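You operate a simulated robot arm through the tools that you are given. There is no shell and no other tool. Be economical: measure what you need, move in short steps, check, and stop when the job is done.

The job below is to be done with a simulated robot arm. You get a single attempt, and the scene is never put back.

Task
Take the large blue cap and leave it in the orange tray. Put the teal reel on the top of the capping bench away on the upper middle shelf of the tall rack. Put the green can from the top shelf of the tall rack on top of the blue filter on the long table. Open the orange drawer. The order is free. Set down upright: teal reel, green can.

It is judged by the outcome, as a careful person would: the job done as asked, and still so three seconds after it is handed in. It fails if anything else is knocked over, pushed out of place, dropped, spilled or broken. A push-on lid holds only when it is set on centred and level and pressed home; a screw cap is set on level and turned clockwise until tight.

Robot
A 7-joint arm with a two-finger gripper on a trunk, on a base that drives. Base frame: it is fixed to the floor where the robot stands at the start and does not move with it; the origin is under the middle of the robot, x ahead of it, y to its left, z up; the surface under the hand at the start is at about z = 800. Lengths are in mm, angles in rad, forces in N, time in s.
With the tool pointing down near the work surface it reaches from about 100 to 640 mm from the robot's upright axis, wherever it stands. Its first joint turns from -2.496 to 2.496 rad. Places, roughly: blue filter (6x6x13 cm) [-3700, -6200, 900]; green can [-6000, -8000, 1750]; large blue cap (6x6x2 cm) [500, 0, 800]; orange drawer [-6100, -10900, 800]; orange tray (17x15x5 cm) [600, 200, 800]; teal reel (6x6x8 cm) [-3300, -5200, 900]; upper middle shelf of the tall rack [-6000, -8000, 1300]. Payload 1.47 kg.
The TCP is the grasp point between the finger pads, 16 mm short of the fingertips. In the tool frame z runs along the fingers and y along their closing line. Largest opening 87 mm; the body of the gripper starts 55 mm behind the TCP.
Orientation is that of the tool frame in the base frame, as a unit quaternion [w, x, y, z]. With the fingers straight down and closing along the base's y, the tool's x points along the base's -x, its y along +y and its z along -z.

Tools
- The arm moves only by the tool apply_moves. Its argument "plan" is a list of rows, each an object of numbers (a shift or turn left out is 0, a gripper value left out holds the last): "jaw": the finger opening in mm, from 0 to 87; "tx", "ty", "tz": the shift along the base's x, y, z in mm; "ax", "ay", "az": the turn, a rotation vector about the base's x, y, z in rad. In form: [{"jaw": .., "tx": .., "ty": .., "tz": .., "ax": .., "ay": .., "az": ..}, ...]. A call has 1 to 10 rows; each row is the pose to reach, as a shift and turn from the pose commanded when the call began. Each row takes 0.2 s and may step no farther than 50 mm and 0.15 rad from the row before; otherwise, or with a gripper value out of range, the whole call is refused. Where a pose cannot be reached the arm comes as near as it can. A force on the tool above 40 N (or 10 N above the force at the start of the call, whichever is more), or a blocked arm, ends the call early, and 0.2 s more pass. Each finger travels about 45 mm/s and halts on what it meets, pressing with about 28 N; the grip force reading is that of the motor and also rises with nothing between the fingers. The clock runs only during rows and for 0.2 s after the last one: add rows that repeat a pose to give the fingers time. The reply holds the time, the measured pose of the TCP, the force on the tool along the base axes, the opening and the grip force, in the units named above and with some noise, with the torque about the TCP (base axes, N m) and any sound that the robot's microphone picked up.
- Cameras (640 x 400 px; columns grow to the right, rows downward): "scene" is now at [138.1, 29.6, 1439]; the picture's right is [0.43, -0.90, 0.00], its down [-0.75, -0.36, -0.55] and it looks along [0.50, 0.24, -0.83] (base axes); focal length 248 px, centre (320, 200). "wrist" rides on the gripper at [73, 12, -89] in the tool frame; the picture's right is [-0.16, 0.99, 0.00], its down [-0.72, -0.12, -0.68] and it looks along [-0.67, -0.11, 0.73] (tool axes); focal length 247 px, centre (320, 200). There is no depth. A picture from a camera that has moved, and an enlarged one, comes with that camera's place and axes in the base frame and with its lens. The place of the scene camera against the robot may be out by one fixed shift of up to 18 mm in any direction.
- capture(camera): a new picture of that camera. The clock stands still meanwhile.
- lift_body(by): slides the trunk up (or, below 0, down) by that many mm; the arm and the scene camera ride with it, the base frame stays. It gives what a move gives, with no picture.
- roll_base(legs): drives the robot by 1 to 6 legs, each [ahead, left, turn to the left] in mm, mm and rad, along the robot's own axes; the way and the turn of a leg run together, so that a leg with both is an arc; at most 1500 mm and 3.142 rad a leg. The arm and the cameras ride along, it lands a little off, and it stops where it bumps. It gives what a move gives.
- head_to(pan, tilt): turns the head with the scene camera to pan (to the left, within 1.501 rad either way) and tilt (down, from -0.506 to 1.204), counted from straight ahead of the robot. It gives what a move gives.
- close_up(camera, box): a new picture of the part [left, top, right, bottom] of that camera's present view, enlarged. The clock stands still meanwhile.
- close_job(): hands the job in; it is judged then, once.

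Go step by step. Nothing tells you exact positions but the pictures and the camera data: compare them with the known pose of the tool, close in by small moves and look again before you grip or let go. The budget is 165 turns and 108 pictures, counting those below and the enlarged ones. Unless the task says otherwise, let go and move clear before handing in, and close with one line.

The tools are called after "Call:" by a JSON object that holds its "name" and its "arguments". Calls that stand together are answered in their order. apply_moves: Moves the arm, as the interface text tells. Its arguments: {"type":"object","properties":{"plan":{"type":"array","items":{"type":"object","properties":{"jaw":{"type":"number"},"tx":{"type":"number"},"ty":{"type":"number"},"tz":{"type":"number"},"ax":{"type":"number"},"ay":{"type":"number"},"az":{"type":"number"}}}}},"required":["plan"]} The other tools are called the same way: lift_body (by) slides the trunk up or down; roll_base (legs) drives the base; head_to (pan, tilt) turns the head that bears the scene camera; capture (camera) takes a picture; close_up (camera, box) takes an enlarged picture of a part of a camera's view; close_job () hands the job in.

At the start:

```text
clock: 0.0
position: [382.9, 201.2, 1058.8]
tcp_rot: [-0.001, 0.0, 1.0, 0.0]
wrist_force: [-0.5, 0.1, 0.5]
torque: [0.04, 0.0, -0.01]
opening: 87.0
grasp_force: 0.1
trunk travel left (down, up): [-800.0, 440.0]
robot x, y, heading: [2.0, 2.2, -0.007]
head pan, tilt: [0.463, 0.981]
```

scene: 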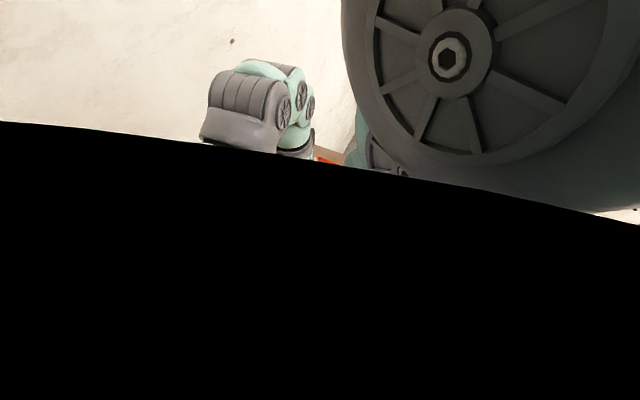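
wrist: 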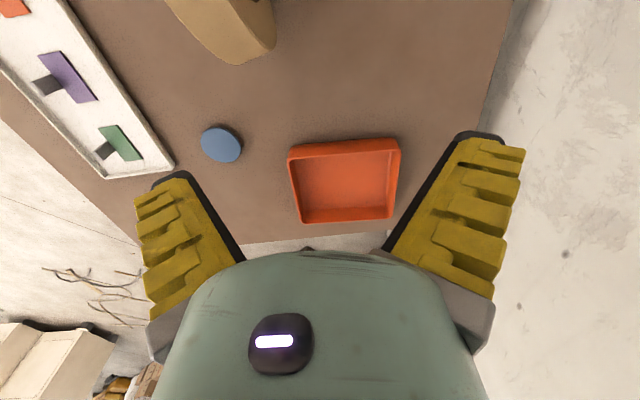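

The wrist picture shows the blue cap at about (476, 35) and the orange tray at about (588, 213). I'll move above the cap and look again.

Call:
{"name": "apply_moves", "arguments": {"plan": [{"jaw": 87, "tx": 19, "ty": -33, "tz": -22}, {"tx": 37, "ty": -66, "tz": -44}, {"tx": 56, "ty": -99, "tz": -66}, {"tx": 75, "ty": -132, "tz": -88}, {"tx": 93, "ty": -166, "tz": -109}, {"tx": 93, "ty": -166, "tz": -109}]}}

Call:
{"name": "capture", "arguments": {"camera": "wrist"}}

```text
clock: 1.4
position: [474.3, 36.3, 945.6]
tcp_rot: [0.0, 0.001, 1.0, 0.0]
wrist_force: [0.2, 0.3, 0.0]
torque: [0.03, -0.02, 0.03]
opening: 87.0
grasp_force: 0.1
trunk travel left (down, up): [-800.0, 440.0]
robot x, y, heading: [1.5, 1.1, 0.003]
head pan, tilt: [0.463, 0.981]
```

```text
105 pictures are left
camera wrist: at [401.4, 47.4, 1037.6], right [0.16, 0.99, 0.0], down [0.72, -0.12, 0.68], along [0.67, -0.11, -0.73], focal length 247 px, centre (320, 200)
```

wrist: 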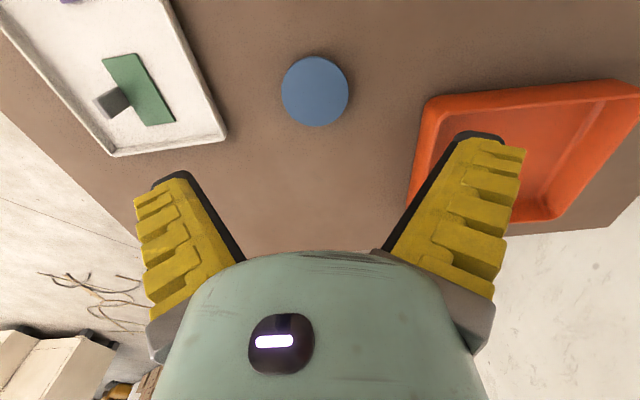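

The cap is at about (475, 31). I'll descend around it and close.

Call:
{"name": "apply_moves", "arguments": {"plan": [{"jaw": 87, "tx": 1, "ty": -5, "tz": -40}, {"tx": 1, "ty": -5, "tz": -80}, {"tx": 1, "ty": -5, "tz": -105}, {"tx": 1, "ty": -5, "tz": -118}, {"tx": 1, "ty": -5, "tz": -125}, {"tx": 1, "ty": -5, "tz": -125}]}}

Call:
{"name": "capture", "arguments": {"camera": "wrist"}}

```text
clock: 2.8
position: [476.7, 30.3, 824.5]
tcp_rot: [0.0, 0.002, 1.0, 0.0]
wrist_force: [-0.6, -0.5, 0.1]
torque: [0.0, 0.04, 0.0]
opening: 86.8
grasp_force: 0.0
trunk travel left (down, up): [-800.0, 440.0]
robot x, y, heading: [-0.4, -0.8, -0.002]
head pan, tilt: [0.463, 0.981]
```

```text
104 pictures are left
camera wrist: at [403.4, 41.2, 914.3], right [0.16, 0.99, 0.0], down [0.72, -0.12, 0.68], along [0.67, -0.11, -0.73], focal length 247 px, centre (320, 200)
```

wrist: 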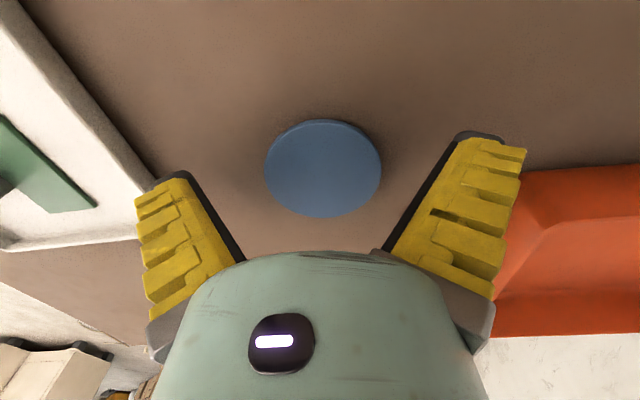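

The cap is between the pads. I'll go a little lower and close.

Call:
{"name": "apply_moves", "arguments": {"plan": [{"jaw": 87, "tx": -4, "ty": 1, "tz": -5}, {"jaw": 50, "tx": -4, "ty": 1, "tz": -5}, {"jaw": 50, "tx": -4, "ty": 1, "tz": -5}, {"jaw": 50, "tx": -4, "ty": 1, "tz": -5}, {"jaw": 50, "tx": -4, "ty": 1, "tz": -5}]}}

```text
clock: 4.0
position: [472.6, 31.6, 818.9]
tcp_rot: [-0.001, 0.0, 1.0, 0.0]
wrist_force: [0.2, 0.1, -0.1]
torque: [-0.01, 0.01, -0.03]
opening: 55.4
grasp_force: 3.4
trunk travel left (down, up): [-800.0, 440.0]
robot x, y, heading: [3.9, 3.3, -0.002]
head pan, tilt: [0.463, 0.981]
```

Gripped at 55 mm. I'll tighten and lift.

Call:
{"name": "apply_moves", "arguments": {"plan": [{"jaw": 30}, {"jaw": 30}, {"tz": 30}, {"tz": 70}, {"tz": 110}, {"tz": 130}]}}

Call:
{"name": "capture", "arguments": {"camera": "wrist"}}

```text
clock: 5.4
position: [471.7, 32.0, 947.6]
tcp_rot: [-0.002, 0.0, 1.0, 0.002]
wrist_force: [-0.8, -0.3, 0.4]
torque: [-0.02, -0.01, -0.01]
opening: 45.1
grasp_force: 27.7
trunk travel left (down, up): [-800.0, 440.0]
robot x, y, heading: [0.3, 3.7, -0.0]
head pan, tilt: [0.463, 0.981]
```

```text
103 pictures are left
camera wrist: at [399.1, 43.4, 1038.4], right [0.16, 0.99, 0.0], down [0.73, -0.12, 0.68], along [0.67, -0.11, -0.73], focal length 247 px, centre (320, 200)
```

wrist: 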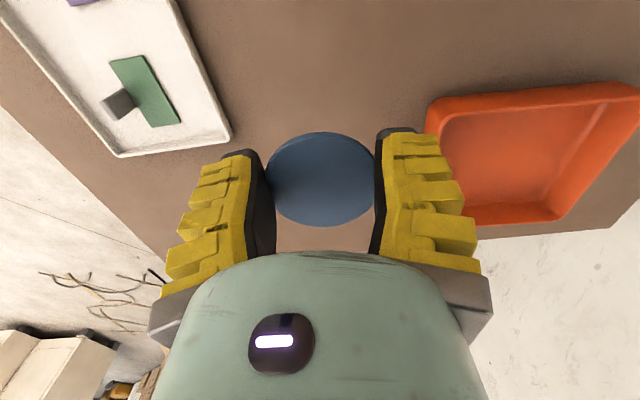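

The cap is held. The tray centre is about (563, 213). I'll move over it and check.

Call:
{"name": "apply_moves", "arguments": {"plan": [{"tx": 18, "ty": 36}, {"tx": 36, "ty": 72}, {"tx": 55, "ty": 108}, {"tx": 73, "ty": 144}, {"tx": 91, "ty": 181}, {"tx": 91, "ty": 181, "tz": -30}]}}

Call:
{"name": "capture", "arguments": {"camera": "wrist"}}

```text
clock: 6.8
position: [563.3, 212.6, 917.8]
tcp_rot: [0.0, 0.001, 1.0, 0.0]
wrist_force: [0.3, 0.6, 0.2]
torque: [-0.01, 0.02, 0.0]
opening: 44.2
grasp_force: 28.3
trunk travel left (down, up): [-800.0, 440.0]
robot x, y, heading: [-2.3, 1.4, 0.004]
head pan, tilt: [0.463, 0.981]
```

```text
102 pictures are left
camera wrist: at [489.1, 224.3, 1010.0], right [0.16, 0.99, 0.0], down [0.73, -0.12, 0.68], along [0.67, -0.11, -0.73], focal length 247 px, centre (320, 200)
```

wrist: 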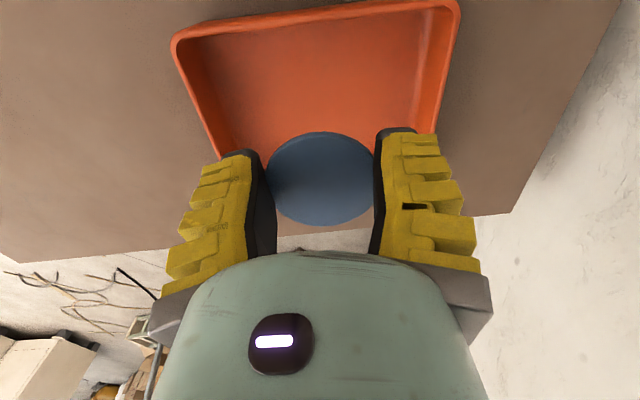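

The tray centre is a bit further ahead, near x = 576. I'll shift and lower the cap into it.

Call:
{"name": "apply_moves", "arguments": {"plan": [{"tx": 12}, {"tx": 12, "tz": -30}, {"tx": 12, "tz": -60}, {"tx": 12, "tz": -80}, {"tx": 12, "tz": -88}, {"tx": 12, "tz": -92}]}}

Call:
{"name": "capture", "arguments": {"camera": "wrist"}}

```text
clock: 8.2
position: [568.1, 207.3, 851.9]
tcp_rot: [0.0, 0.001, 1.0, 0.0]
wrist_force: [0.5, -0.8, 0.0]
torque: [0.0, 0.01, 0.0]
opening: 42.3
grasp_force: 27.8
out of reach, approached as far as the arm can: row 4, 5, 6
trunk travel left (down, up): [-800.0, 440.0]
robot x, y, heading: [-3.4, 0.7, 0.002]
head pan, tilt: [0.463, 0.981]
```

```text
101 pictures are left
camera wrist: at [495.3, 218.8, 941.9], right [0.16, 0.99, 0.0], down [0.72, -0.12, 0.68], along [0.67, -0.11, -0.73], focal length 247 px, centre (320, 200)
```

wrist: 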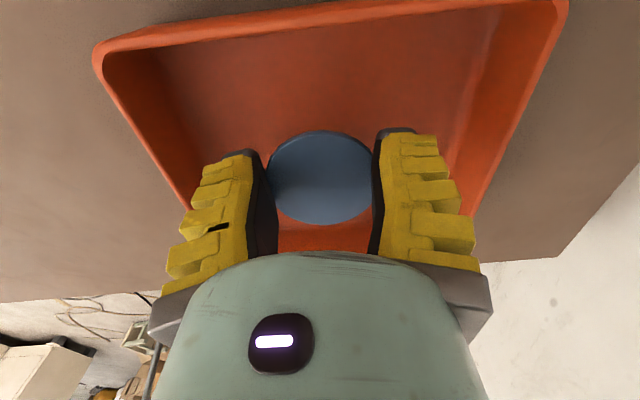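

The reach limit was hit, so I'll lower with the trunk instead.

Call:
{"name": "lift_body", "arguments": {"by": -26}}

Call:
{"name": "capture", "arguments": {"camera": "wrist"}}

```text
clock: 8.9
position: [567.5, 207.4, 825.7]
tcp_rot: [0.0, -0.001, 1.0, 0.0]
wrist_force: [-3.9, -1.7, 8.5]
torque: [-0.03, -0.02, 0.02]
opening: 45.8
grasp_force: 27.5
trunk travel left (down, up): [-774.0, 466.0]
robot x, y, heading: [4.8, -0.7, -0.0]
head pan, tilt: [0.463, 0.981]
```

```text
100 pictures are left
camera wrist: at [495.0, 218.9, 915.8], right [0.16, 0.99, 0.0], down [0.72, -0.12, 0.68], along [0.67, -0.11, -0.73], focal length 247 px, centre (320, 200)
```

wrist: 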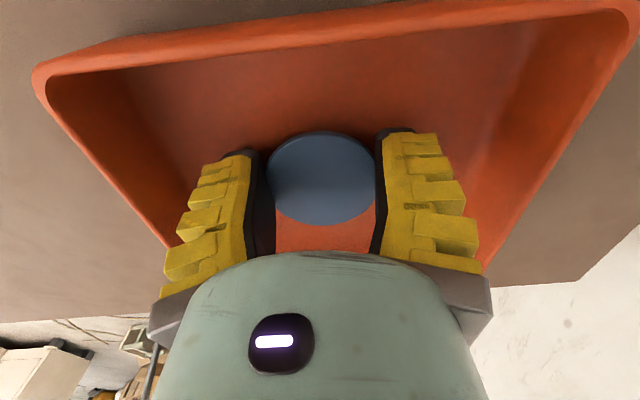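

It touches the tray floor (8.5 N). I'll release and go up.

Call:
{"name": "apply_moves", "arguments": {"plan": [{"jaw": 78}, {"jaw": 78}, {"jaw": 78}, {"jaw": 78}]}}

Call:
{"name": "lift_body", "arguments": {"by": 126}}

Call:
{"name": "capture", "arguments": {"camera": "wrist"}}

```text
clock: 9.9
position: [567.8, 206.7, 824.9]
tcp_rot: [-0.001, 0.0, 1.0, 0.0]
wrist_force: [0.3, 0.2, 0.0]
torque: [-0.02, 0.0, 0.04]
opening: 80.0
grasp_force: 1.2
trunk travel left (down, up): [-774.0, 466.0]
robot x, y, heading: [2.3, 1.5, -0.001]
head pan, tilt: [0.463, 0.981]
```

```text
clock: 11.5
position: [566.2, 207.1, 950.9]
tcp_rot: [-0.001, 0.0, 1.0, -0.001]
wrist_force: [-0.5, 0.0, 0.4]
torque: [0.02, 0.03, 0.0]
opening: 80.2
grasp_force: 1.2
trunk travel left (down, up): [-900.0, 340.0]
robot x, y, heading: [2.0, 0.7, 0.003]
head pan, tilt: [0.463, 0.981]
```

```text
99 pictures are left
camera wrist: at [494.6, 218.7, 1041.4], right [0.16, 0.99, 0.0], down [0.72, -0.12, 0.68], along [0.67, -0.11, -0.73], focal length 247 px, centre (320, 200)
```

wrist: 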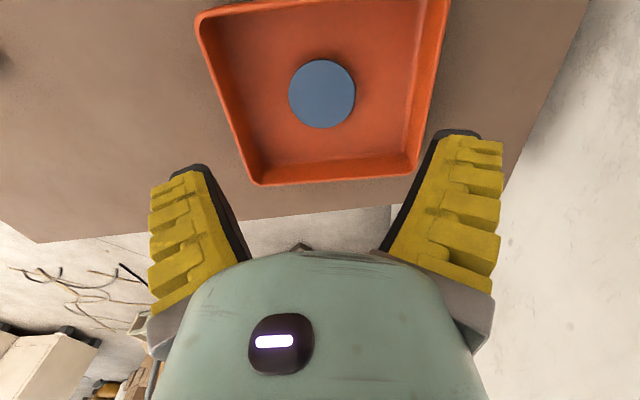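

The cap sits in the tray. Now I'll tuck the arm and look around before driving.

Call:
{"name": "apply_moves", "arguments": {"plan": [{"tz": 40}, {"tz": 80}, {"tz": 120}, {"tx": -40, "tz": 140}, {"tx": -80, "tz": 150}, {"tx": -120, "ty": -10, "tz": 160}, {"tx": -160, "ty": -20, "tz": 160}, {"tx": -200, "ty": -40, "tz": 160}, {"tx": -230, "ty": -70, "tz": 160}, {"tx": -230, "ty": -100, "tz": 160}]}}

Call:
{"name": "head_to", "arguments": {"pan": -1.3, "tilt": 0.5}}

Call:
{"name": "capture", "arguments": {"camera": "scene"}}

Call:
{"name": "head_to", "arguments": {"pan": 1.3, "tilt": 0.5}}

Call:
{"name": "capture", "arguments": {"camera": "scene"}}

```text
clock: 13.7
position: [366.7, 138.5, 1075.2]
tcp_rot: [0.0, 0.0, 1.0, -0.001]
wrist_force: [0.3, 0.5, -0.2]
torque: [-0.01, 0.02, -0.01]
opening: 80.3
grasp_force: 1.4
out of reach, approached as far as the arm can: row 8, 9, 10
trunk travel left (down, up): [-900.0, 340.0]
robot x, y, heading: [1.5, 1.0, 0.001]
head pan, tilt: [0.463, 0.981]
```

```text
clock: 15.4
position: [367.1, 137.6, 1076.1]
tcp_rot: [0.0, -0.001, 1.0, -0.001]
wrist_force: [0.0, -0.5, 0.9]
torque: [-0.03, 0.02, 0.0]
opening: 80.3
grasp_force: 1.2
trunk travel left (down, up): [-900.0, 340.0]
robot x, y, heading: [-2.6, 4.3, -0.001]
head pan, tilt: [-1.3, 0.499]
```

```text
98 pictures are left
camera scene: at [151.8, -29.9, 1556.7], right [-0.35, -0.94, 0.0], down [-0.64, 0.24, -0.73], along [0.68, -0.26, -0.68], focal length 248 px, centre (320, 200)
```

scene: 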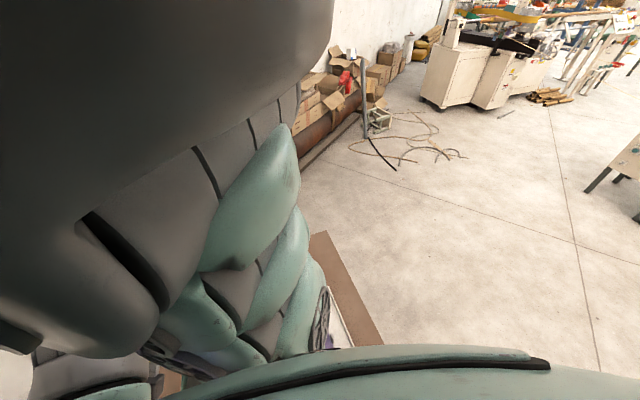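

```text
clock: 17.8
position: [365.9, 138.1, 1074.0]
tcp_rot: [-0.001, 0.0, 1.0, -0.002]
wrist_force: [0.5, 0.2, 0.6]
torque: [0.0, 0.02, 0.0]
opening: 80.4
grasp_force: 1.4
trunk travel left (down, up): [-900.0, 340.0]
robot x, y, heading: [-1.0, 1.0, 0.005]
head pan, tilt: [1.3, 0.499]
```

```text
97 pictures are left
camera scene: at [158.1, 35.2, 1580.1], right [0.4, -0.92, 0.0], down [-0.43, -0.18, -0.88], along [0.81, 0.35, -0.47], focal length 248 px, centre (320, 200)
```

scene: 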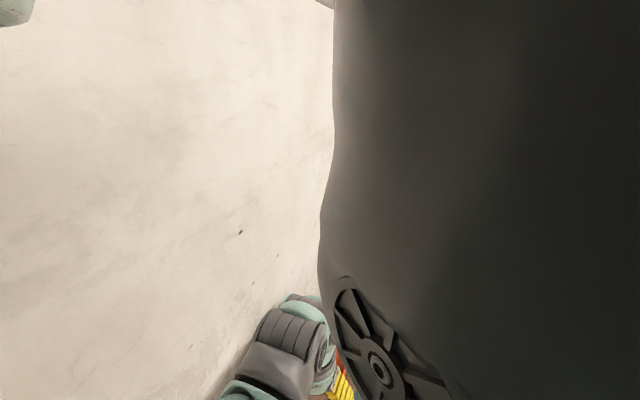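

The head may not have settled in those pictures. I'll take another now.

Call:
{"name": "capture", "arguments": {"camera": "scene"}}

```text
96 pictures are left
camera scene: at [158.1, 35.2, 1580.1], right [0.4, -0.92, 0.0], down [-0.43, -0.18, -0.88], along [0.81, 0.35, -0.47], focal length 248 px, centre (320, 200)
```

scene: 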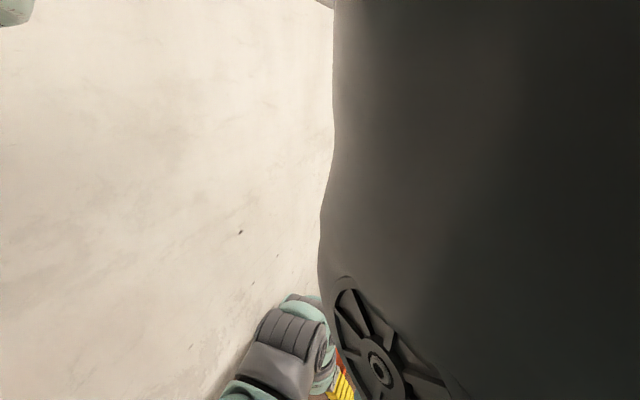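

The head lags behind its command. I'll back off the table, turn toward the workshop (−y), and set the head forward.

Call:
{"name": "head_to", "arguments": {"pan": 0.0, "tilt": 0.35}}

Call:
{"name": "roll_base", "arguments": {"legs": [[-450, 0, 0], [0, 0, -1.57]]}}

Call:
{"name": "capture", "arguments": {"camera": "scene"}}

Call:
{"name": "capture", "arguments": {"camera": "wrist"}}

```text
clock: 19.2
position: [366.6, 138.0, 1075.1]
tcp_rot: [-0.001, 0.0, 1.0, -0.002]
wrist_force: [-0.4, 0.3, -0.2]
torque: [-0.02, 0.01, 0.0]
opening: 79.9
grasp_force: 1.9
trunk travel left (down, up): [-900.0, 340.0]
robot x, y, heading: [-1.4, -1.0, 0.0]
head pan, tilt: [0.0, 0.351]
```

```text
clock: 25.8
position: [-309.3, -370.2, 1076.2]
tcp_rot: [-0.002, 0.712, 0.702, 0.0]
wrist_force: [0.2, 0.1, -0.2]
torque: [0.01, 0.01, -0.04]
opening: 80.0
grasp_force: 1.2
trunk travel left (down, up): [-900.0, 340.0]
robot x, y, heading: [-441.2, 3.6, -1.588]
head pan, tilt: [0.0, 0.351]
```

```text
95 pictures are left
camera scene: at [-438.7, -163.8, 1592.5], right [-1.0, 0.02, 0.0], down [0.01, 0.34, -0.94], along [-0.02, -0.94, -0.34], focal length 248 px, centre (320, 200)
```

scene: 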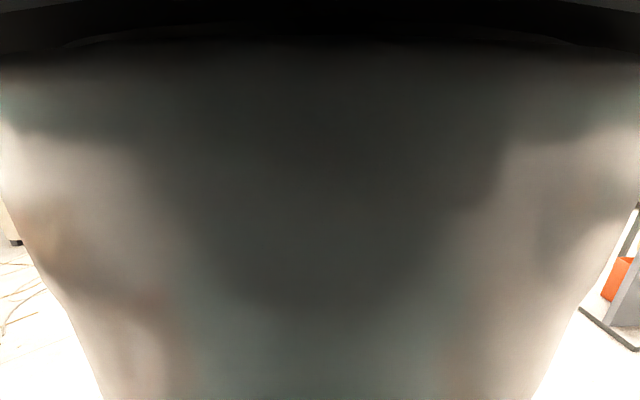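

```text
94 pictures are left
camera wrist: at [-296.6, -297.4, 1165.6], right [0.98, -0.17, 0.0], down [-0.13, -0.72, 0.68], along [-0.12, -0.67, -0.73], focal length 247 px, centre (320, 200)
```

wrist: 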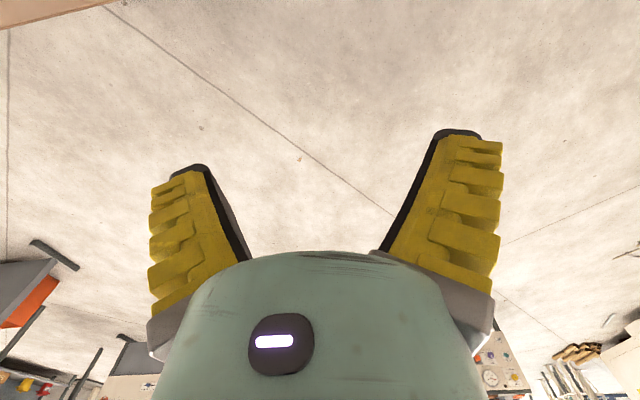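

The arm blocks the forward view. I'll turn the head to the right, past the arm.

Call:
{"name": "head_to", "arguments": {"pan": -1.2, "tilt": 0.3}}

Call:
{"name": "roll_base", "arguments": {"legs": [[0, 0, 0.75]]}}

Call:
{"name": "capture", "arguments": {"camera": "scene"}}

```text
clock: 27.2
position: [-308.8, -369.3, 1074.9]
tcp_rot: [-0.001, 0.713, 0.701, 0.0]
wrist_force: [0.0, 0.0, 0.5]
torque: [0.0, 0.04, -0.01]
opening: 80.1
grasp_force: 1.2
trunk travel left (down, up): [-900.0, 340.0]
robot x, y, heading: [-438.4, -3.2, -1.59]
head pan, tilt: [-1.201, 0.3]
```

```text
clock: 29.6
position: [-94.2, -182.3, 1074.6]
tcp_rot: [-0.001, 0.409, 0.912, 0.0]
wrist_force: [0.4, -0.1, -0.5]
torque: [0.02, 0.0, 0.01]
opening: 80.3
grasp_force: 1.6
trunk travel left (down, up): [-900.0, 340.0]
robot x, y, heading: [-441.1, 0.1, -0.846]
head pan, tilt: [-1.201, 0.3]
```

```text
93 pictures are left
camera scene: at [-432.0, -136.1, 1597.3], right [-0.89, 0.46, 0.0], down [0.13, 0.26, -0.96], along [-0.43, -0.85, -0.3], focal length 248 px, centre (320, 200)
```

scene: 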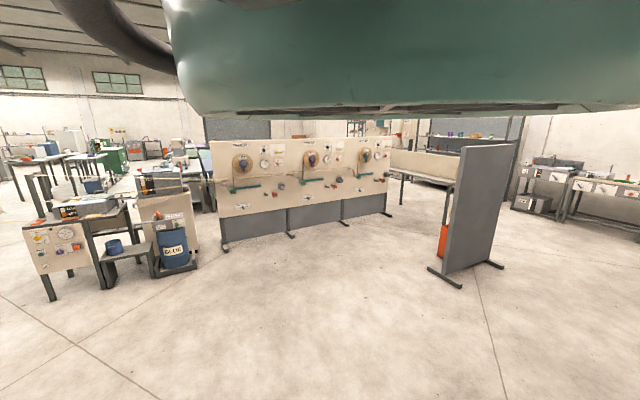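

I can see a panel board at y ≈ −3330 (x from −640 to −3475), and the capping bench lies behind it. A grey screen stands at (−2650…−3440, −1500). I'll drive into the corridor between them and look again.

Call:
{"name": "roll_base", "arguments": {"legs": [[466, -1321, 0], [466, -1321, 0], [0, 0, -0.67]]}}

Call:
{"name": "capture", "arguments": {"camera": "scene"}}

```text
clock: 44.9
position: [-1650.7, -2812.7, 1075.0]
tcp_rot: [-0.001, 0.686, 0.728, 0.0]
wrist_force: [0.4, -1.0, -0.4]
torque: [-0.01, -0.01, 0.04]
opening: 80.2
grasp_force: 1.3
trunk travel left (down, up): [-900.0, 340.0]
robot x, y, heading: [-1810.9, -2454.2, -1.512]
head pan, tilt: [-1.201, 0.3]
```

```text
92 pictures are left
camera scene: at [-1886.5, -2564.3, 1597.3], right [-0.42, 0.91, 0.0], down [0.27, 0.12, -0.96], along [-0.87, -0.4, -0.3], focal length 248 px, centre (320, 200)
```

scene: 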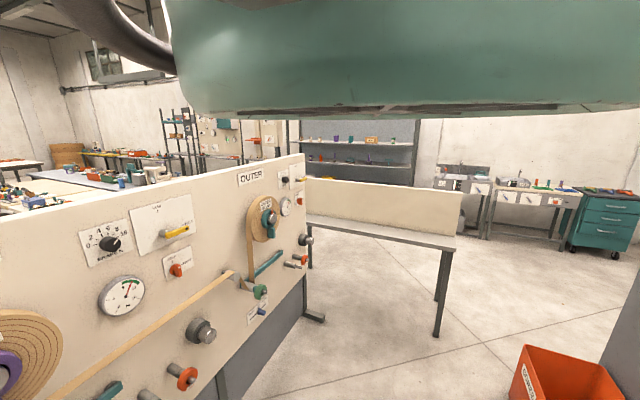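

The bench ahead seems to close the gap at the board's end. I'll raise the trunk to see over the board.

Call:
{"name": "lift_body", "arguments": {"by": 340}}

Call:
{"name": "roll_base", "arguments": {"legs": [[0, 200, 0.35]]}}

Call:
{"name": "capture", "arguments": {"camera": "scene"}}

```text
clock: 48.3
position: [-1651.9, -2812.0, 1415.3]
tcp_rot: [-0.001, 0.686, 0.727, 0.0]
wrist_force: [-0.6, -0.4, -0.5]
torque: [-0.01, 0.01, -0.01]
opening: 80.1
grasp_force: 1.3
trunk travel left (down, up): [-1240.0, 0.0]
robot x, y, heading: [-1809.2, -2455.0, -1.512]
head pan, tilt: [-1.201, 0.3]
```

```text
clock: 49.9
position: [-1344.8, -2688.8, 1415.3]
tcp_rot: [-0.001, 0.546, 0.838, 0.0]
wrist_force: [-0.2, -0.1, -0.4]
torque: [0.01, -0.03, 0.07]
opening: 80.1
grasp_force: 1.3
trunk travel left (down, up): [-1240.0, 0.0]
robot x, y, heading: [-1620.4, -2405.4, -1.154]
head pan, tilt: [-1.201, 0.3]
```

```text
91 pictures are left
camera scene: at [-1651.6, -2539.1, 1937.3], right [-0.71, 0.71, 0.0], down [0.21, 0.21, -0.96], along [-0.68, -0.68, -0.3], focal length 248 px, centre (320, 200)
```

scene: 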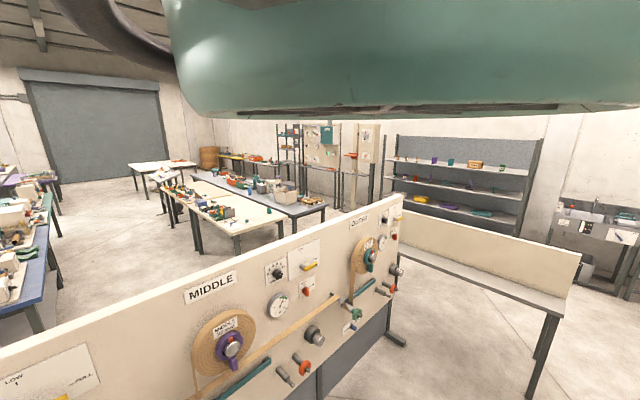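

The beige bench and the dark long table stand beyond the board. I'll zoom in to see the layout.

Call:
{"name": "close_up", "arguments": {"camera": "scene", "box": [120, 140, 340, 278]}}

Call:
{"name": "close_up", "arguments": {"camera": "scene", "box": [0, 100, 200, 300]}}

```text
2.90 times, centred on (230, 209) of scene
camera zoom: at [-1651.6, -2539.1, 1937.3], right [-0.71, 0.71, 0.0], down [0.21, 0.21, -0.96], along [-0.68, -0.68, -0.3], focal length 718 px, centre (581, 174)
```

zoom: 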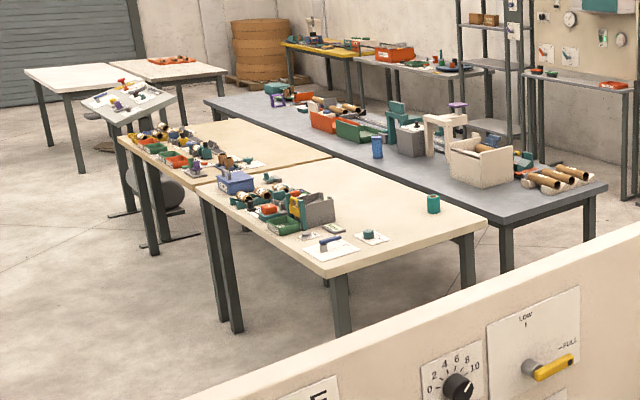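

```text
2.00 times, centred on (100, 200) of scene
camera zoom: at [-1651.6, -2539.1, 1937.3], right [-0.71, 0.71, 0.0], down [0.21, 0.21, -0.96], along [-0.68, -0.68, -0.3], focal length 496 px, centre (760, 200)
```

zoom: 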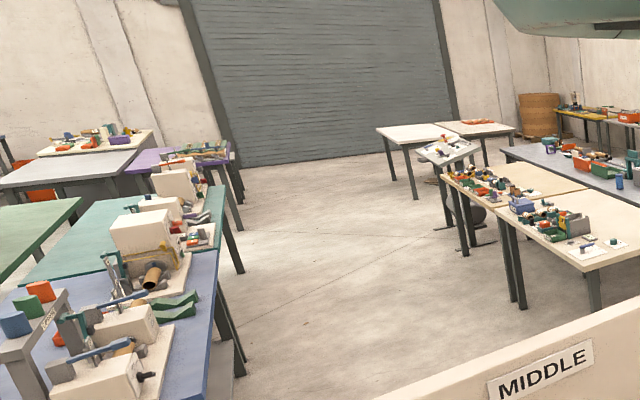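

Reel and filter are visible: the bench spans about x −2660…−3300, y −4740…−6080, and the long table sits just west of it. I'll go around the grey screen by its north side, looking as I go.

Call:
{"name": "roll_base", "arguments": {"legs": [[0, 0, -0.416], [-900, -140, 0], [-900, -140, 0]]}}

Call:
{"name": "capture", "arguments": {"camera": "scene"}}

```text
clock: 60.3
position: [-1775.3, -970.7, 1416.0]
tcp_rot: [-0.001, 0.702, 0.712, 0.0]
wrist_force: [-0.4, 0.7, -0.7]
torque: [0.0, -0.01, -0.02]
opening: 80.2
grasp_force: 1.0
trunk travel left (down, up): [-1240.0, 0.0]
robot x, y, heading: [-1917.5, -601.9, -1.557]
head pan, tilt: [-1.201, 0.3]
```

```text
88 pictures are left
camera scene: at [-1999.5, -710.8, 1937.3], right [-0.38, 0.93, 0.0], down [0.27, 0.11, -0.96], along [-0.89, -0.36, -0.3], focal length 248 px, centre (320, 200)
```

scene: 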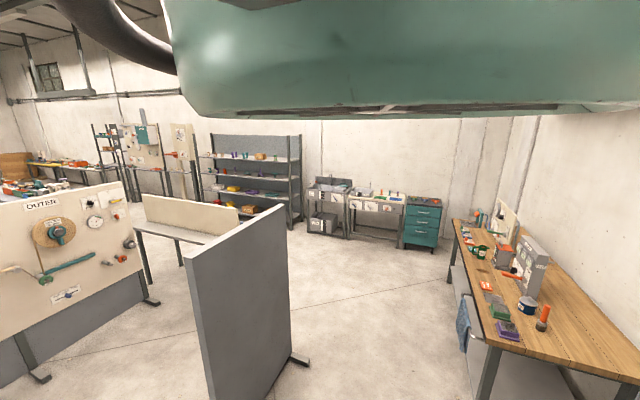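

The passage between the screen and the wooden bench is about 1.1 m wide. I'll turn west with the arm leading, pass at y ≈ −850, then turn south.

Call:
{"name": "roll_base", "arguments": {"legs": [[0, 0, -1.585], [1350, 250, 0], [1350, 0, 0], [0, 0, 1.57]]}}

Call:
{"name": "head_to", "arguments": {"pan": 1.2, "tilt": 0.35}}

Call:
{"name": "roll_base", "arguments": {"legs": [[1400, 0, 0]]}}

Call:
{"name": "capture", "arguments": {"camera": "scene"}}

```text
clock: 81.1
position: [-4493.5, -1304.7, 1415.4]
tcp_rot: [-0.001, 0.711, 0.704, 0.0]
wrist_force: [0.1, -0.2, 0.7]
torque: [-0.01, 0.0, 0.0]
opening: 80.2
grasp_force: 1.4
trunk travel left (down, up): [-1240.0, 0.0]
robot x, y, heading: [-4625.5, -936.0, -1.58]
head pan, tilt: [-1.201, 0.3]
```

```text
clock: 83.3
position: [-4494.2, -1304.1, 1414.1]
tcp_rot: [-0.001, 0.711, 0.704, -0.001]
wrist_force: [0.8, 0.1, -0.1]
torque: [0.01, -0.02, 0.03]
opening: 80.3
grasp_force: 1.7
trunk travel left (down, up): [-1240.0, 0.0]
robot x, y, heading: [-4628.1, -934.3, -1.578]
head pan, tilt: [1.201, 0.351]
```

```text
clock: 90.4
position: [-4536.2, -2727.2, 1414.1]
tcp_rot: [-0.001, 0.72, 0.694, 0.0]
wrist_force: [0.2, -0.5, -0.9]
torque: [-0.01, -0.03, -0.03]
opening: 80.0
grasp_force: 1.4
trunk travel left (down, up): [-1240.0, 0.0]
robot x, y, heading: [-4660.6, -2354.5, -1.608]
head pan, tilt: [1.201, 0.351]
```

```text
87 pictures are left
camera scene: at [-4737.0, -2476.3, 1935.2], right [-0.54, 0.84, 0.0], down [0.27, 0.17, -0.95], along [-0.8, -0.51, -0.32], focal length 248 px, centre (320, 200)
```

scene: 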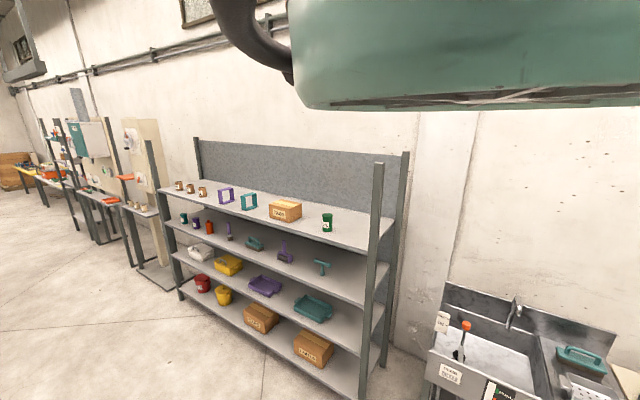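

The head again lags; there is another rack here (not the tall one). I'll check the head again after a short drive south.

Call:
{"name": "head_to", "arguments": {"pan": 1.2, "tilt": 0.35}}

Call:
{"name": "capture", "arguments": {"camera": "scene"}}

```text
clock: 91.0
position: [-4536.6, -2727.1, 1414.2]
tcp_rot: [-0.001, 0.72, 0.694, 0.0]
wrist_force: [0.8, 0.3, 0.3]
torque: [-0.03, -0.02, 0.0]
opening: 80.0
grasp_force: 1.6
trunk travel left (down, up): [-1240.0, 0.0]
robot x, y, heading: [-4658.6, -2357.7, -1.607]
head pan, tilt: [1.201, 0.351]
```

```text
86 pictures are left
camera scene: at [-4737.1, -2476.2, 1935.1], right [-0.54, 0.84, 0.0], down [0.27, 0.17, -0.95], along [-0.8, -0.51, -0.32], focal length 248 px, centre (320, 200)
```

scene: 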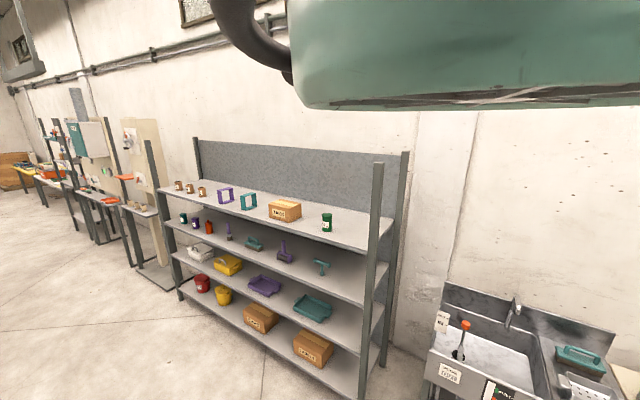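

The arm blocks the head on that side. I'll put the head back to the right and turn the robot left to see southward.

Call:
{"name": "head_to", "arguments": {"pan": -1.2, "tilt": 0.4}}

Call:
{"name": "roll_base", "arguments": {"legs": [[0, 0, 1.4]]}}

Call:
{"name": "capture", "arguments": {"camera": "scene"}}

```text
clock: 93.2
position: [-4537.1, -2727.9, 1414.9]
tcp_rot: [-0.001, 0.72, 0.694, 0.0]
wrist_force: [0.2, 0.8, 0.6]
torque: [0.01, -0.01, 0.03]
opening: 80.0
grasp_force: 1.4
trunk travel left (down, up): [-1240.0, 0.0]
robot x, y, heading: [-4659.0, -2352.9, -1.609]
head pan, tilt: [-1.201, 0.4]
```

```text
clock: 97.0
position: [-4272.4, -2298.0, 1415.1]
tcp_rot: [0.0, 0.105, 0.994, 0.0]
wrist_force: [0.2, -0.7, 0.2]
torque: [0.0, 0.04, 0.0]
opening: 79.9
grasp_force: 2.0
trunk travel left (down, up): [-1240.0, 0.0]
robot x, y, heading: [-4663.5, -2352.3, -0.208]
head pan, tilt: [-1.201, 0.4]
```

```text
85 pictures are left
camera scene: at [-4572.7, -2462.3, 1928.0], right [-0.99, -0.16, 0.0], down [-0.06, 0.38, -0.92], along [0.15, -0.91, -0.39], focal length 248 px, centre (320, 200)
```

scene: 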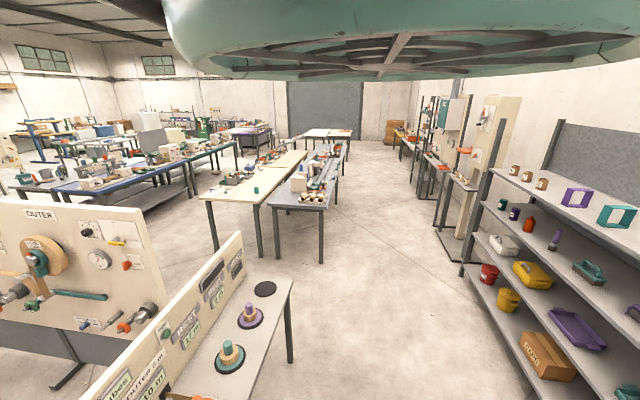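

Clear view: the bench's north end is at y ≈ −4970, the reel near (−3300, −5200), and the tall rack is along the right wall further south. I'll drive south past the test bench, then east to the north end of the capping bench.

Call:
{"name": "roll_base", "arguments": {"legs": [[0, 0, -1.36], [924, 0, 0], [924, 0, 0], [0, 1240, 0]]}}

Call:
{"name": "capture", "arguments": {"camera": "wrist"}}

Call:
{"name": "capture", "arguments": {"camera": "scene"}}

```text
clock: 115.5
position: [-3228.3, -4531.7, 1415.5]
tcp_rot: [0.0, 0.696, 0.718, 0.0]
wrist_force: [0.4, 0.6, 0.4]
torque: [0.02, -0.03, -0.06]
opening: 80.1
grasp_force: 1.5
trunk travel left (down, up): [-1240.0, 0.0]
robot x, y, heading: [-3379.3, -4165.4, -1.542]
head pan, tilt: [-1.201, 0.4]
```

```text
84 pictures are left
camera wrist: at [-3219.0, -4459.4, 1505.6], right [0.99, -0.13, 0.0], down [-0.09, -0.73, 0.68], along [-0.09, -0.67, -0.73], focal length 247 px, centre (320, 200)
```

wrist: 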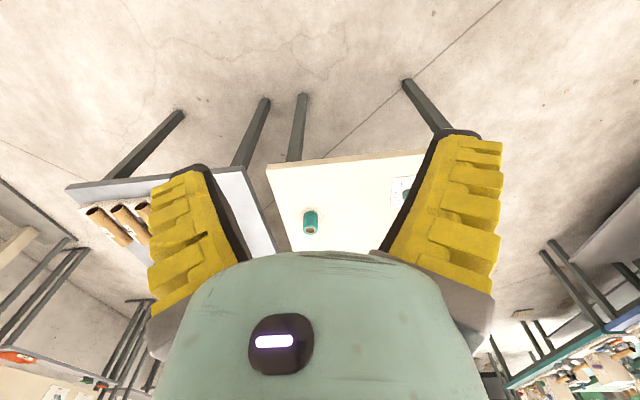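

```text
83 pictures are left
camera scene: at [-3455.4, -4275.9, 1928.0], right [-0.39, 0.92, 0.0], down [0.36, 0.15, -0.92], along [-0.85, -0.36, -0.39], focal length 248 px, centre (320, 200)
```

scene: 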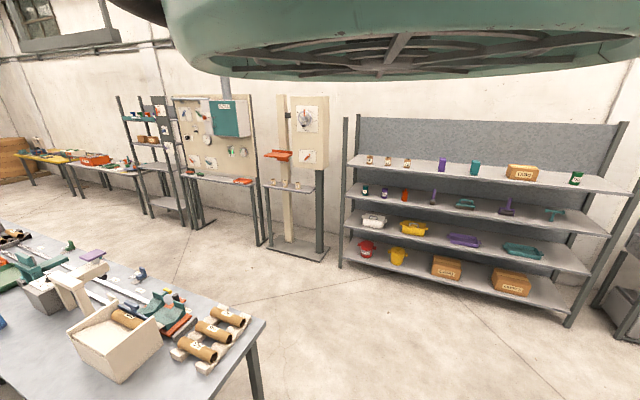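

Reel is at about (−3350, −5180) on the bench (top ≈ 800), 260 mm in from the north edge. I'll pitch the tool 45° forward so the same grasp works on the shelf, then approach.

Call:
{"name": "apply_moves", "arguments": {"plan": [{"jaw": 87, "tx": -20, "ty": -25, "ax": -0.131}, {"tx": -40, "ty": -50, "ax": -0.262}, {"tx": -60, "ty": -75, "ax": -0.393}, {"tx": -80, "ty": -100, "ax": -0.524}, {"tx": -100, "ty": -125, "ax": -0.655}, {"tx": -120, "ty": -150, "ax": -0.785}, {"tx": -120, "ty": -150, "ax": -0.785}]}}

Call:
{"name": "capture", "arguments": {"camera": "wrist"}}

Call:
{"name": "close_up", "arguments": {"camera": "scene", "box": [60, 70, 280, 208]}}

```text
clock: 116.9
position: [-3281.4, -4684.8, 1427.6]
tcp_rot: [0.307, 0.564, 0.724, -0.251]
wrist_force: [0.0, 0.1, -0.7]
torque: [-0.02, -0.01, 0.03]
opening: 86.7
grasp_force: 0.0
out of reach, approached as far as the arm can: row 1, 2, 3
trunk travel left (down, up): [-1240.0, 0.0]
robot x, y, heading: [-3380.0, -4166.7, -1.538]
head pan, tilt: [-1.201, 0.4]
stopped in row 7: the arm was blocked; the commanded pose is now the measured one
```

```text
82 pictures are left
camera wrist: at [-3298.3, -4571.0, 1436.6], right [0.99, 0.13, 0.1], down [-0.1, -0.03, 0.99], along [0.13, -0.99, -0.01], focal length 247 px, centre (320, 200)
```

wrist: 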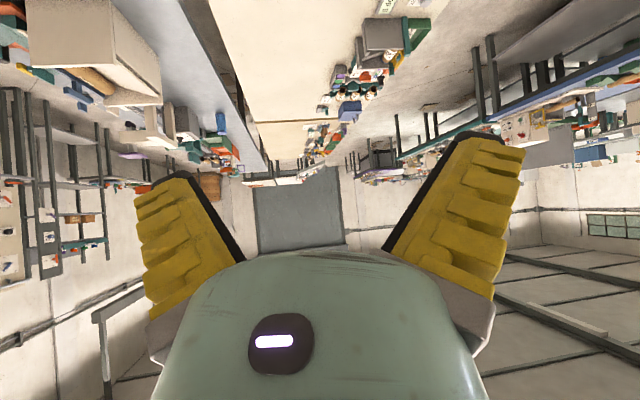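

```text
2.90 times, centred on (170, 139) of scene
camera zoom: at [-3455.3, -4275.9, 1928.0], right [-0.39, 0.92, 0.0], down [0.36, 0.15, -0.92], along [-0.85, -0.36, -0.39], focal length 718 px, centre (755, 377)
```

zoom: 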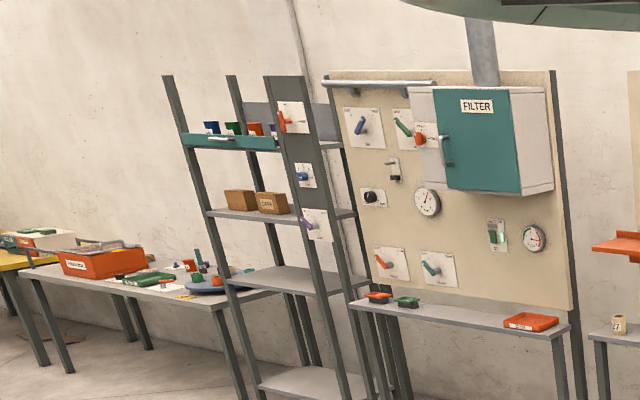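

The rack is clear in the close-up: four shelves, cans on the teal-lipped top shelf, boxes on the upper middle one. The tool is pitched about 43°. I'll drive in until the TCP is above and short of the reel, then lower.

Call:
{"name": "roll_base", "arguments": {"legs": [[385, -106, 0]]}}

Call:
{"name": "lift_body", "arguments": {"by": -420}}

Call:
{"name": "capture", "arguments": {"camera": "wrist"}}

```text
clock: 119.4
position: [-3376.4, -5065.1, 1426.4]
tcp_rot: [0.305, 0.564, 0.725, -0.249]
wrist_force: [0.2, -0.9, 0.0]
torque: [-0.01, 0.02, 0.02]
opening: 87.1
grasp_force: 0.1
trunk travel left (down, up): [-1240.0, 0.0]
robot x, y, heading: [-3472.3, -4551.6, -1.545]
head pan, tilt: [-1.201, 0.4]
```

```text
refused: -420 is not a number from -400 to 400
```

```text
80 pictures are left
camera wrist: at [-3392.8, -4951.0, 1435.8], right [0.99, 0.13, 0.1], down [-0.09, -0.03, 1.0], along [0.13, -0.99, -0.02], focal length 247 px, centre (320, 200)
```

wrist: 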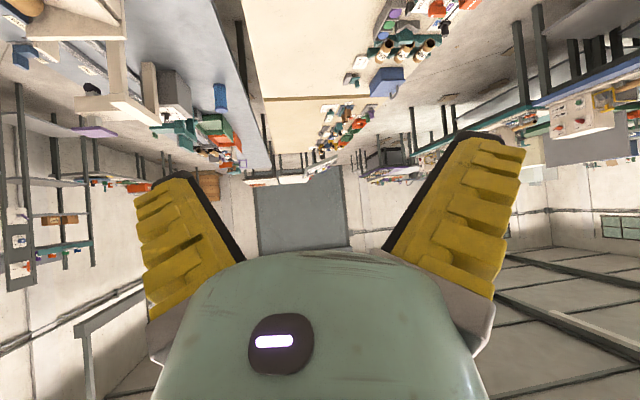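

I'll lower in two steps to bring the reel into the wrist view.

Call:
{"name": "lift_body", "arguments": {"by": -400}}

Call:
{"name": "lift_body", "arguments": {"by": -70}}

Call:
{"name": "capture", "arguments": {"camera": "wrist"}}

```text
clock: 123.2
position: [-3375.5, -5066.8, 1027.7]
tcp_rot: [0.305, 0.564, 0.726, -0.249]
wrist_force: [0.0, 0.6, -0.2]
torque: [0.02, 0.03, -0.01]
opening: 86.9
grasp_force: 0.1
trunk travel left (down, up): [-840.0, 400.0]
robot x, y, heading: [-3470.7, -4553.2, -1.542]
head pan, tilt: [-1.201, 0.4]
```

```text
clock: 124.3
position: [-3376.4, -5066.4, 956.6]
tcp_rot: [0.306, 0.563, 0.726, -0.249]
wrist_force: [0.2, -0.1, 0.3]
torque: [0.0, -0.02, -0.02]
opening: 87.1
grasp_force: 0.1
trunk travel left (down, up): [-770.0, 470.0]
robot x, y, heading: [-3468.2, -4548.0, -1.544]
head pan, tilt: [-1.201, 0.4]
```

```text
79 pictures are left
camera wrist: at [-3392.7, -4951.5, 966.1], right [0.99, 0.13, 0.1], down [-0.09, -0.03, 1.0], along [0.13, -0.99, -0.02], focal length 247 px, centre (320, 200)
```

wrist: 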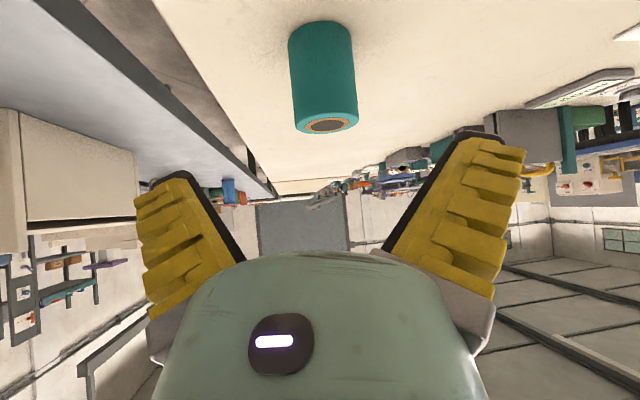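

The reel is at about (−3345, −5195). I'll advance along the tool axis part-way and check.

Call:
{"name": "apply_moves", "arguments": {"plan": [{"jaw": 87, "tx": 7, "ty": -23}, {"tx": 14, "ty": -58, "tz": -30}, {"tx": 19, "ty": -80, "tz": -54}, {"tx": 19, "ty": -80, "tz": -54}]}}

Call:
{"name": "capture", "arguments": {"camera": "wrist"}}

```text
clock: 125.3
position: [-3356.7, -5145.1, 900.7]
tcp_rot: [0.305, 0.564, 0.726, -0.249]
wrist_force: [-0.3, 0.2, 0.1]
torque: [-0.01, 0.03, -0.01]
opening: 86.8
grasp_force: 0.1
trunk travel left (down, up): [-770.0, 470.0]
robot x, y, heading: [-3472.1, -4552.0, -1.541]
head pan, tilt: [-1.201, 0.4]
```

```text
78 pictures are left
camera wrist: at [-3374.4, -5031.0, 911.1], right [0.99, 0.13, 0.1], down [-0.09, -0.03, 1.0], along [0.13, -0.99, -0.02], focal length 247 px, centre (320, 200)
```

wrist: 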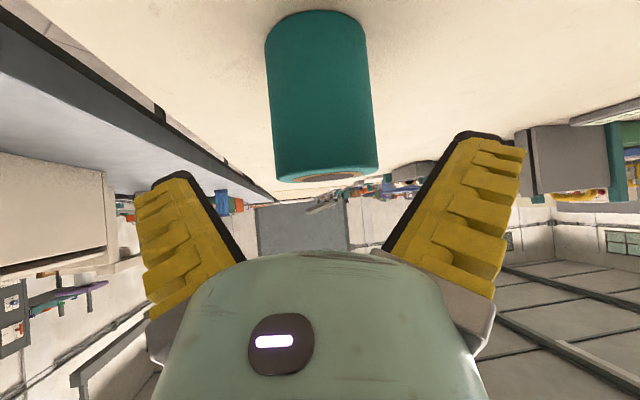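

Refined by apparent size: reel axis ≈ (−3349, −5175), from z ≈ 812 to 893. I'll finish the approach and look before closing.

Call:
{"name": "apply_moves", "arguments": {"plan": [{"jaw": 87, "tx": 4, "ty": -15, "tz": -18}, {"tx": 8, "ty": -30, "tz": -37}, {"tx": 8, "ty": -30, "tz": -37}]}}

Call:
{"name": "capture", "arguments": {"camera": "wrist"}}

```text
clock: 126.1
position: [-3348.7, -5176.4, 863.6]
tcp_rot: [0.305, 0.564, 0.726, -0.249]
wrist_force: [-0.4, -0.1, 0.0]
torque: [-0.03, 0.01, 0.03]
opening: 87.0
grasp_force: 0.2
trunk travel left (down, up): [-770.0, 470.0]
robot x, y, heading: [-3471.6, -4550.9, -1.541]
head pan, tilt: [-1.201, 0.4]
```

```text
77 pictures are left
camera wrist: at [-3365.5, -5061.8, 873.9], right [0.99, 0.13, 0.1], down [-0.09, -0.03, 1.0], along [0.13, -0.99, -0.02], focal length 247 px, centre (320, 200)
```

wrist: 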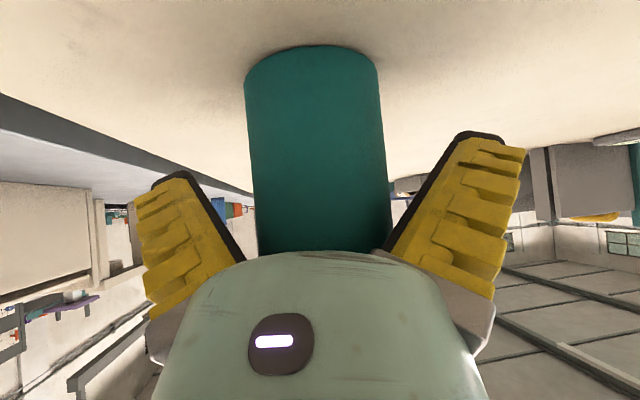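

The reel is centred between the fingers at the right depth. Closing.

Call:
{"name": "apply_moves", "arguments": {"plan": [{"jaw": 50}, {"jaw": 50}, {"jaw": 45}, {"jaw": 40}, {"jaw": 40}]}}

```text
clock: 127.3
position: [-3348.0, -5175.9, 864.2]
tcp_rot: [0.306, 0.564, 0.726, -0.249]
wrist_force: [0.3, 0.2, 0.5]
torque: [-0.03, 0.0, 0.04]
opening: 57.8
grasp_force: 28.1
trunk travel left (down, up): [-770.0, 470.0]
robot x, y, heading: [-3466.5, -4548.7, -1.541]
head pan, tilt: [-1.201, 0.4]
```

Gripped at 58 mm. I'll lift with the trunk and check.

Call:
{"name": "lift_body", "arguments": {"by": 200}}

Call:
{"name": "capture", "arguments": {"camera": "wrist"}}

```text
clock: 129.5
position: [-3350.1, -5175.7, 1064.5]
tcp_rot: [0.305, 0.564, 0.726, -0.249]
wrist_force: [0.4, 0.4, -1.0]
torque: [0.01, 0.03, -0.02]
opening: 58.1
grasp_force: 28.1
trunk travel left (down, up): [-970.0, 270.0]
robot x, y, heading: [-3471.7, -4550.9, -1.543]
head pan, tilt: [-1.201, 0.4]
```

```text
76 pictures are left
camera wrist: at [-3365.5, -5061.4, 1073.8], right [0.99, 0.13, 0.1], down [-0.09, -0.03, 1.0], along [0.13, -0.99, -0.02], focal length 247 px, centre (320, 200)
```

wrist: 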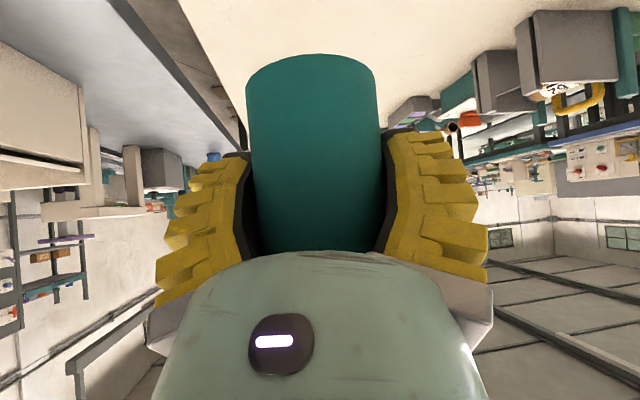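

Reel held. I'll raise the trunk fully, back off, go west to the aisle and head south toward the tall rack.

Call:
{"name": "lift_body", "arguments": {"by": 270}}

Call:
{"name": "roll_base", "arguments": {"legs": [[-290, 0, 0], [0, -1480, 0], [1150, 0, 0], [1150, 0, 0]]}}

Call:
{"name": "capture", "arguments": {"camera": "scene"}}

```text
clock: 132.2
position: [-3349.4, -5176.0, 1334.3]
tcp_rot: [0.305, 0.564, 0.726, -0.249]
wrist_force: [-0.4, 0.2, -1.3]
torque: [-0.02, 0.01, 0.0]
opening: 57.9
grasp_force: 28.8
trunk travel left (down, up): [-1240.0, 0.0]
robot x, y, heading: [-3469.6, -4550.2, -1.543]
head pan, tilt: [-1.201, 0.4]
```

```text
clock: 152.0
position: [-4744.2, -7209.3, 1333.8]
tcp_rot: [0.306, 0.561, 0.728, -0.248]
wrist_force: [0.3, 0.0, -0.2]
torque: [0.0, -0.03, 0.01]
opening: 57.6
grasp_force: 28.2
trunk travel left (down, up): [-1240.0, 0.0]
robot x, y, heading: [-4870.7, -6582.5, -1.541]
head pan, tilt: [-1.201, 0.4]
```

```text
75 pictures are left
camera scene: at [-4949.2, -6692.5, 1928.0], right [-0.39, 0.92, 0.0], down [0.36, 0.15, -0.92], along [-0.85, -0.36, -0.39], focal length 248 px, centre (320, 200)
```

scene: 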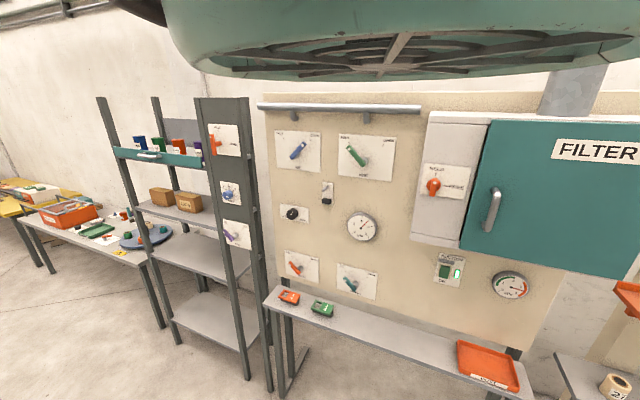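

The rack front is at x ≈ −5830, y from −8370 to about −7600. I'll zoom in on its shelves.

Call:
{"name": "close_up", "arguments": {"camera": "scene", "box": [80, 80, 280, 280]}}

```text
2.00 times, centred on (180, 180) of scene
camera zoom: at [-4949.2, -6692.5, 1928.0], right [-0.39, 0.92, 0.0], down [0.36, 0.15, -0.92], along [-0.85, -0.36, -0.39], focal length 496 px, centre (600, 240)
```

zoom: 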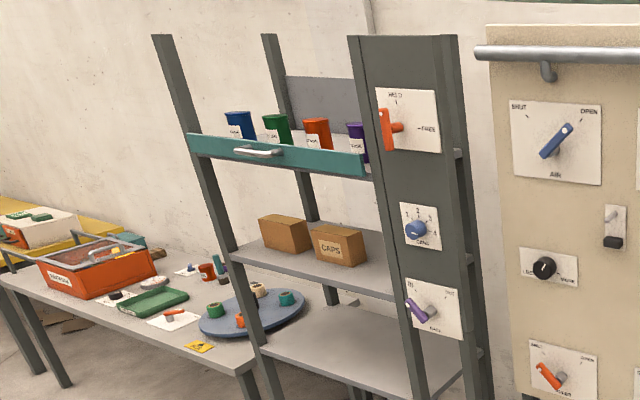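

Call:
{"name": "close_up", "arguments": {"camera": "scene", "box": [140, 230, 340, 400]}}

```text
2.35 times, centred on (240, 315) of scene
camera zoom: at [-4949.2, -6692.5, 1928.0], right [-0.39, 0.92, 0.0], down [0.36, 0.15, -0.92], along [-0.85, -0.36, -0.39], focal length 583 px, centre (508, -71)
```

zoom: 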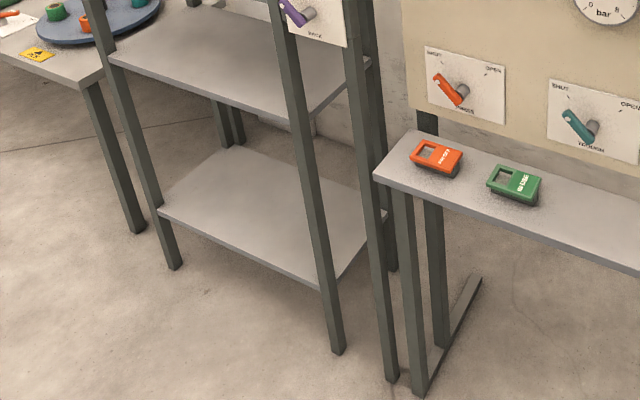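

Rack geometry: front posts at y ≈ −8367 and −7638, depth x −5820…−6120, upper middle shelf top z ≈ 1296, free space right of the boxes at y −7870…−7665. I'll drive level with it and turn to face west.

Call:
{"name": "roll_base", "arguments": {"legs": [[1075, 0, 0], [0, 0, -1.6]]}}

Call:
{"name": "apply_moves", "arguments": {"plan": [{"tx": 35}, {"tx": 70}, {"tx": 105}, {"tx": 105, "tz": 20}]}}

Call:
{"name": "capture", "arguments": {"camera": "wrist"}}

```text
clock: 161.3
position: [-5467.7, -7757.1, 1334.7]
tcp_rot: [0.037, 0.913, 0.107, -0.393]
wrist_force: [0.2, -0.1, -0.5]
torque: [-0.01, -0.01, -0.01]
opening: 57.0
grasp_force: 28.2
trunk travel left (down, up): [-1240.0, 0.0]
robot x, y, heading: [-4840.3, -7643.5, -3.129]
head pan, tilt: [-1.201, 0.4]
```

```text
clock: 162.3
position: [-5360.6, -7755.2, 1354.5]
tcp_rot: [0.036, 0.913, 0.107, -0.392]
wrist_force: [0.2, -0.3, -0.9]
torque: [0.0, 0.04, 0.0]
opening: 56.8
grasp_force: 28.3
trunk travel left (down, up): [-1240.0, 0.0]
robot x, y, heading: [-4839.9, -7644.1, -3.131]
head pan, tilt: [-1.201, 0.4]
```

```text
72 pictures are left
camera wrist: at [-5245.5, -7742.1, 1364.3], right [0.11, -0.99, 0.1], down [-0.03, 0.09, 1.0], along [-0.99, -0.12, -0.02], focal length 247 px, centre (320, 200)
```

wrist: 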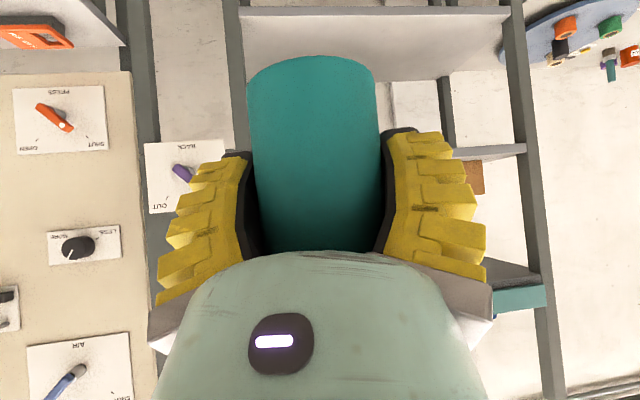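

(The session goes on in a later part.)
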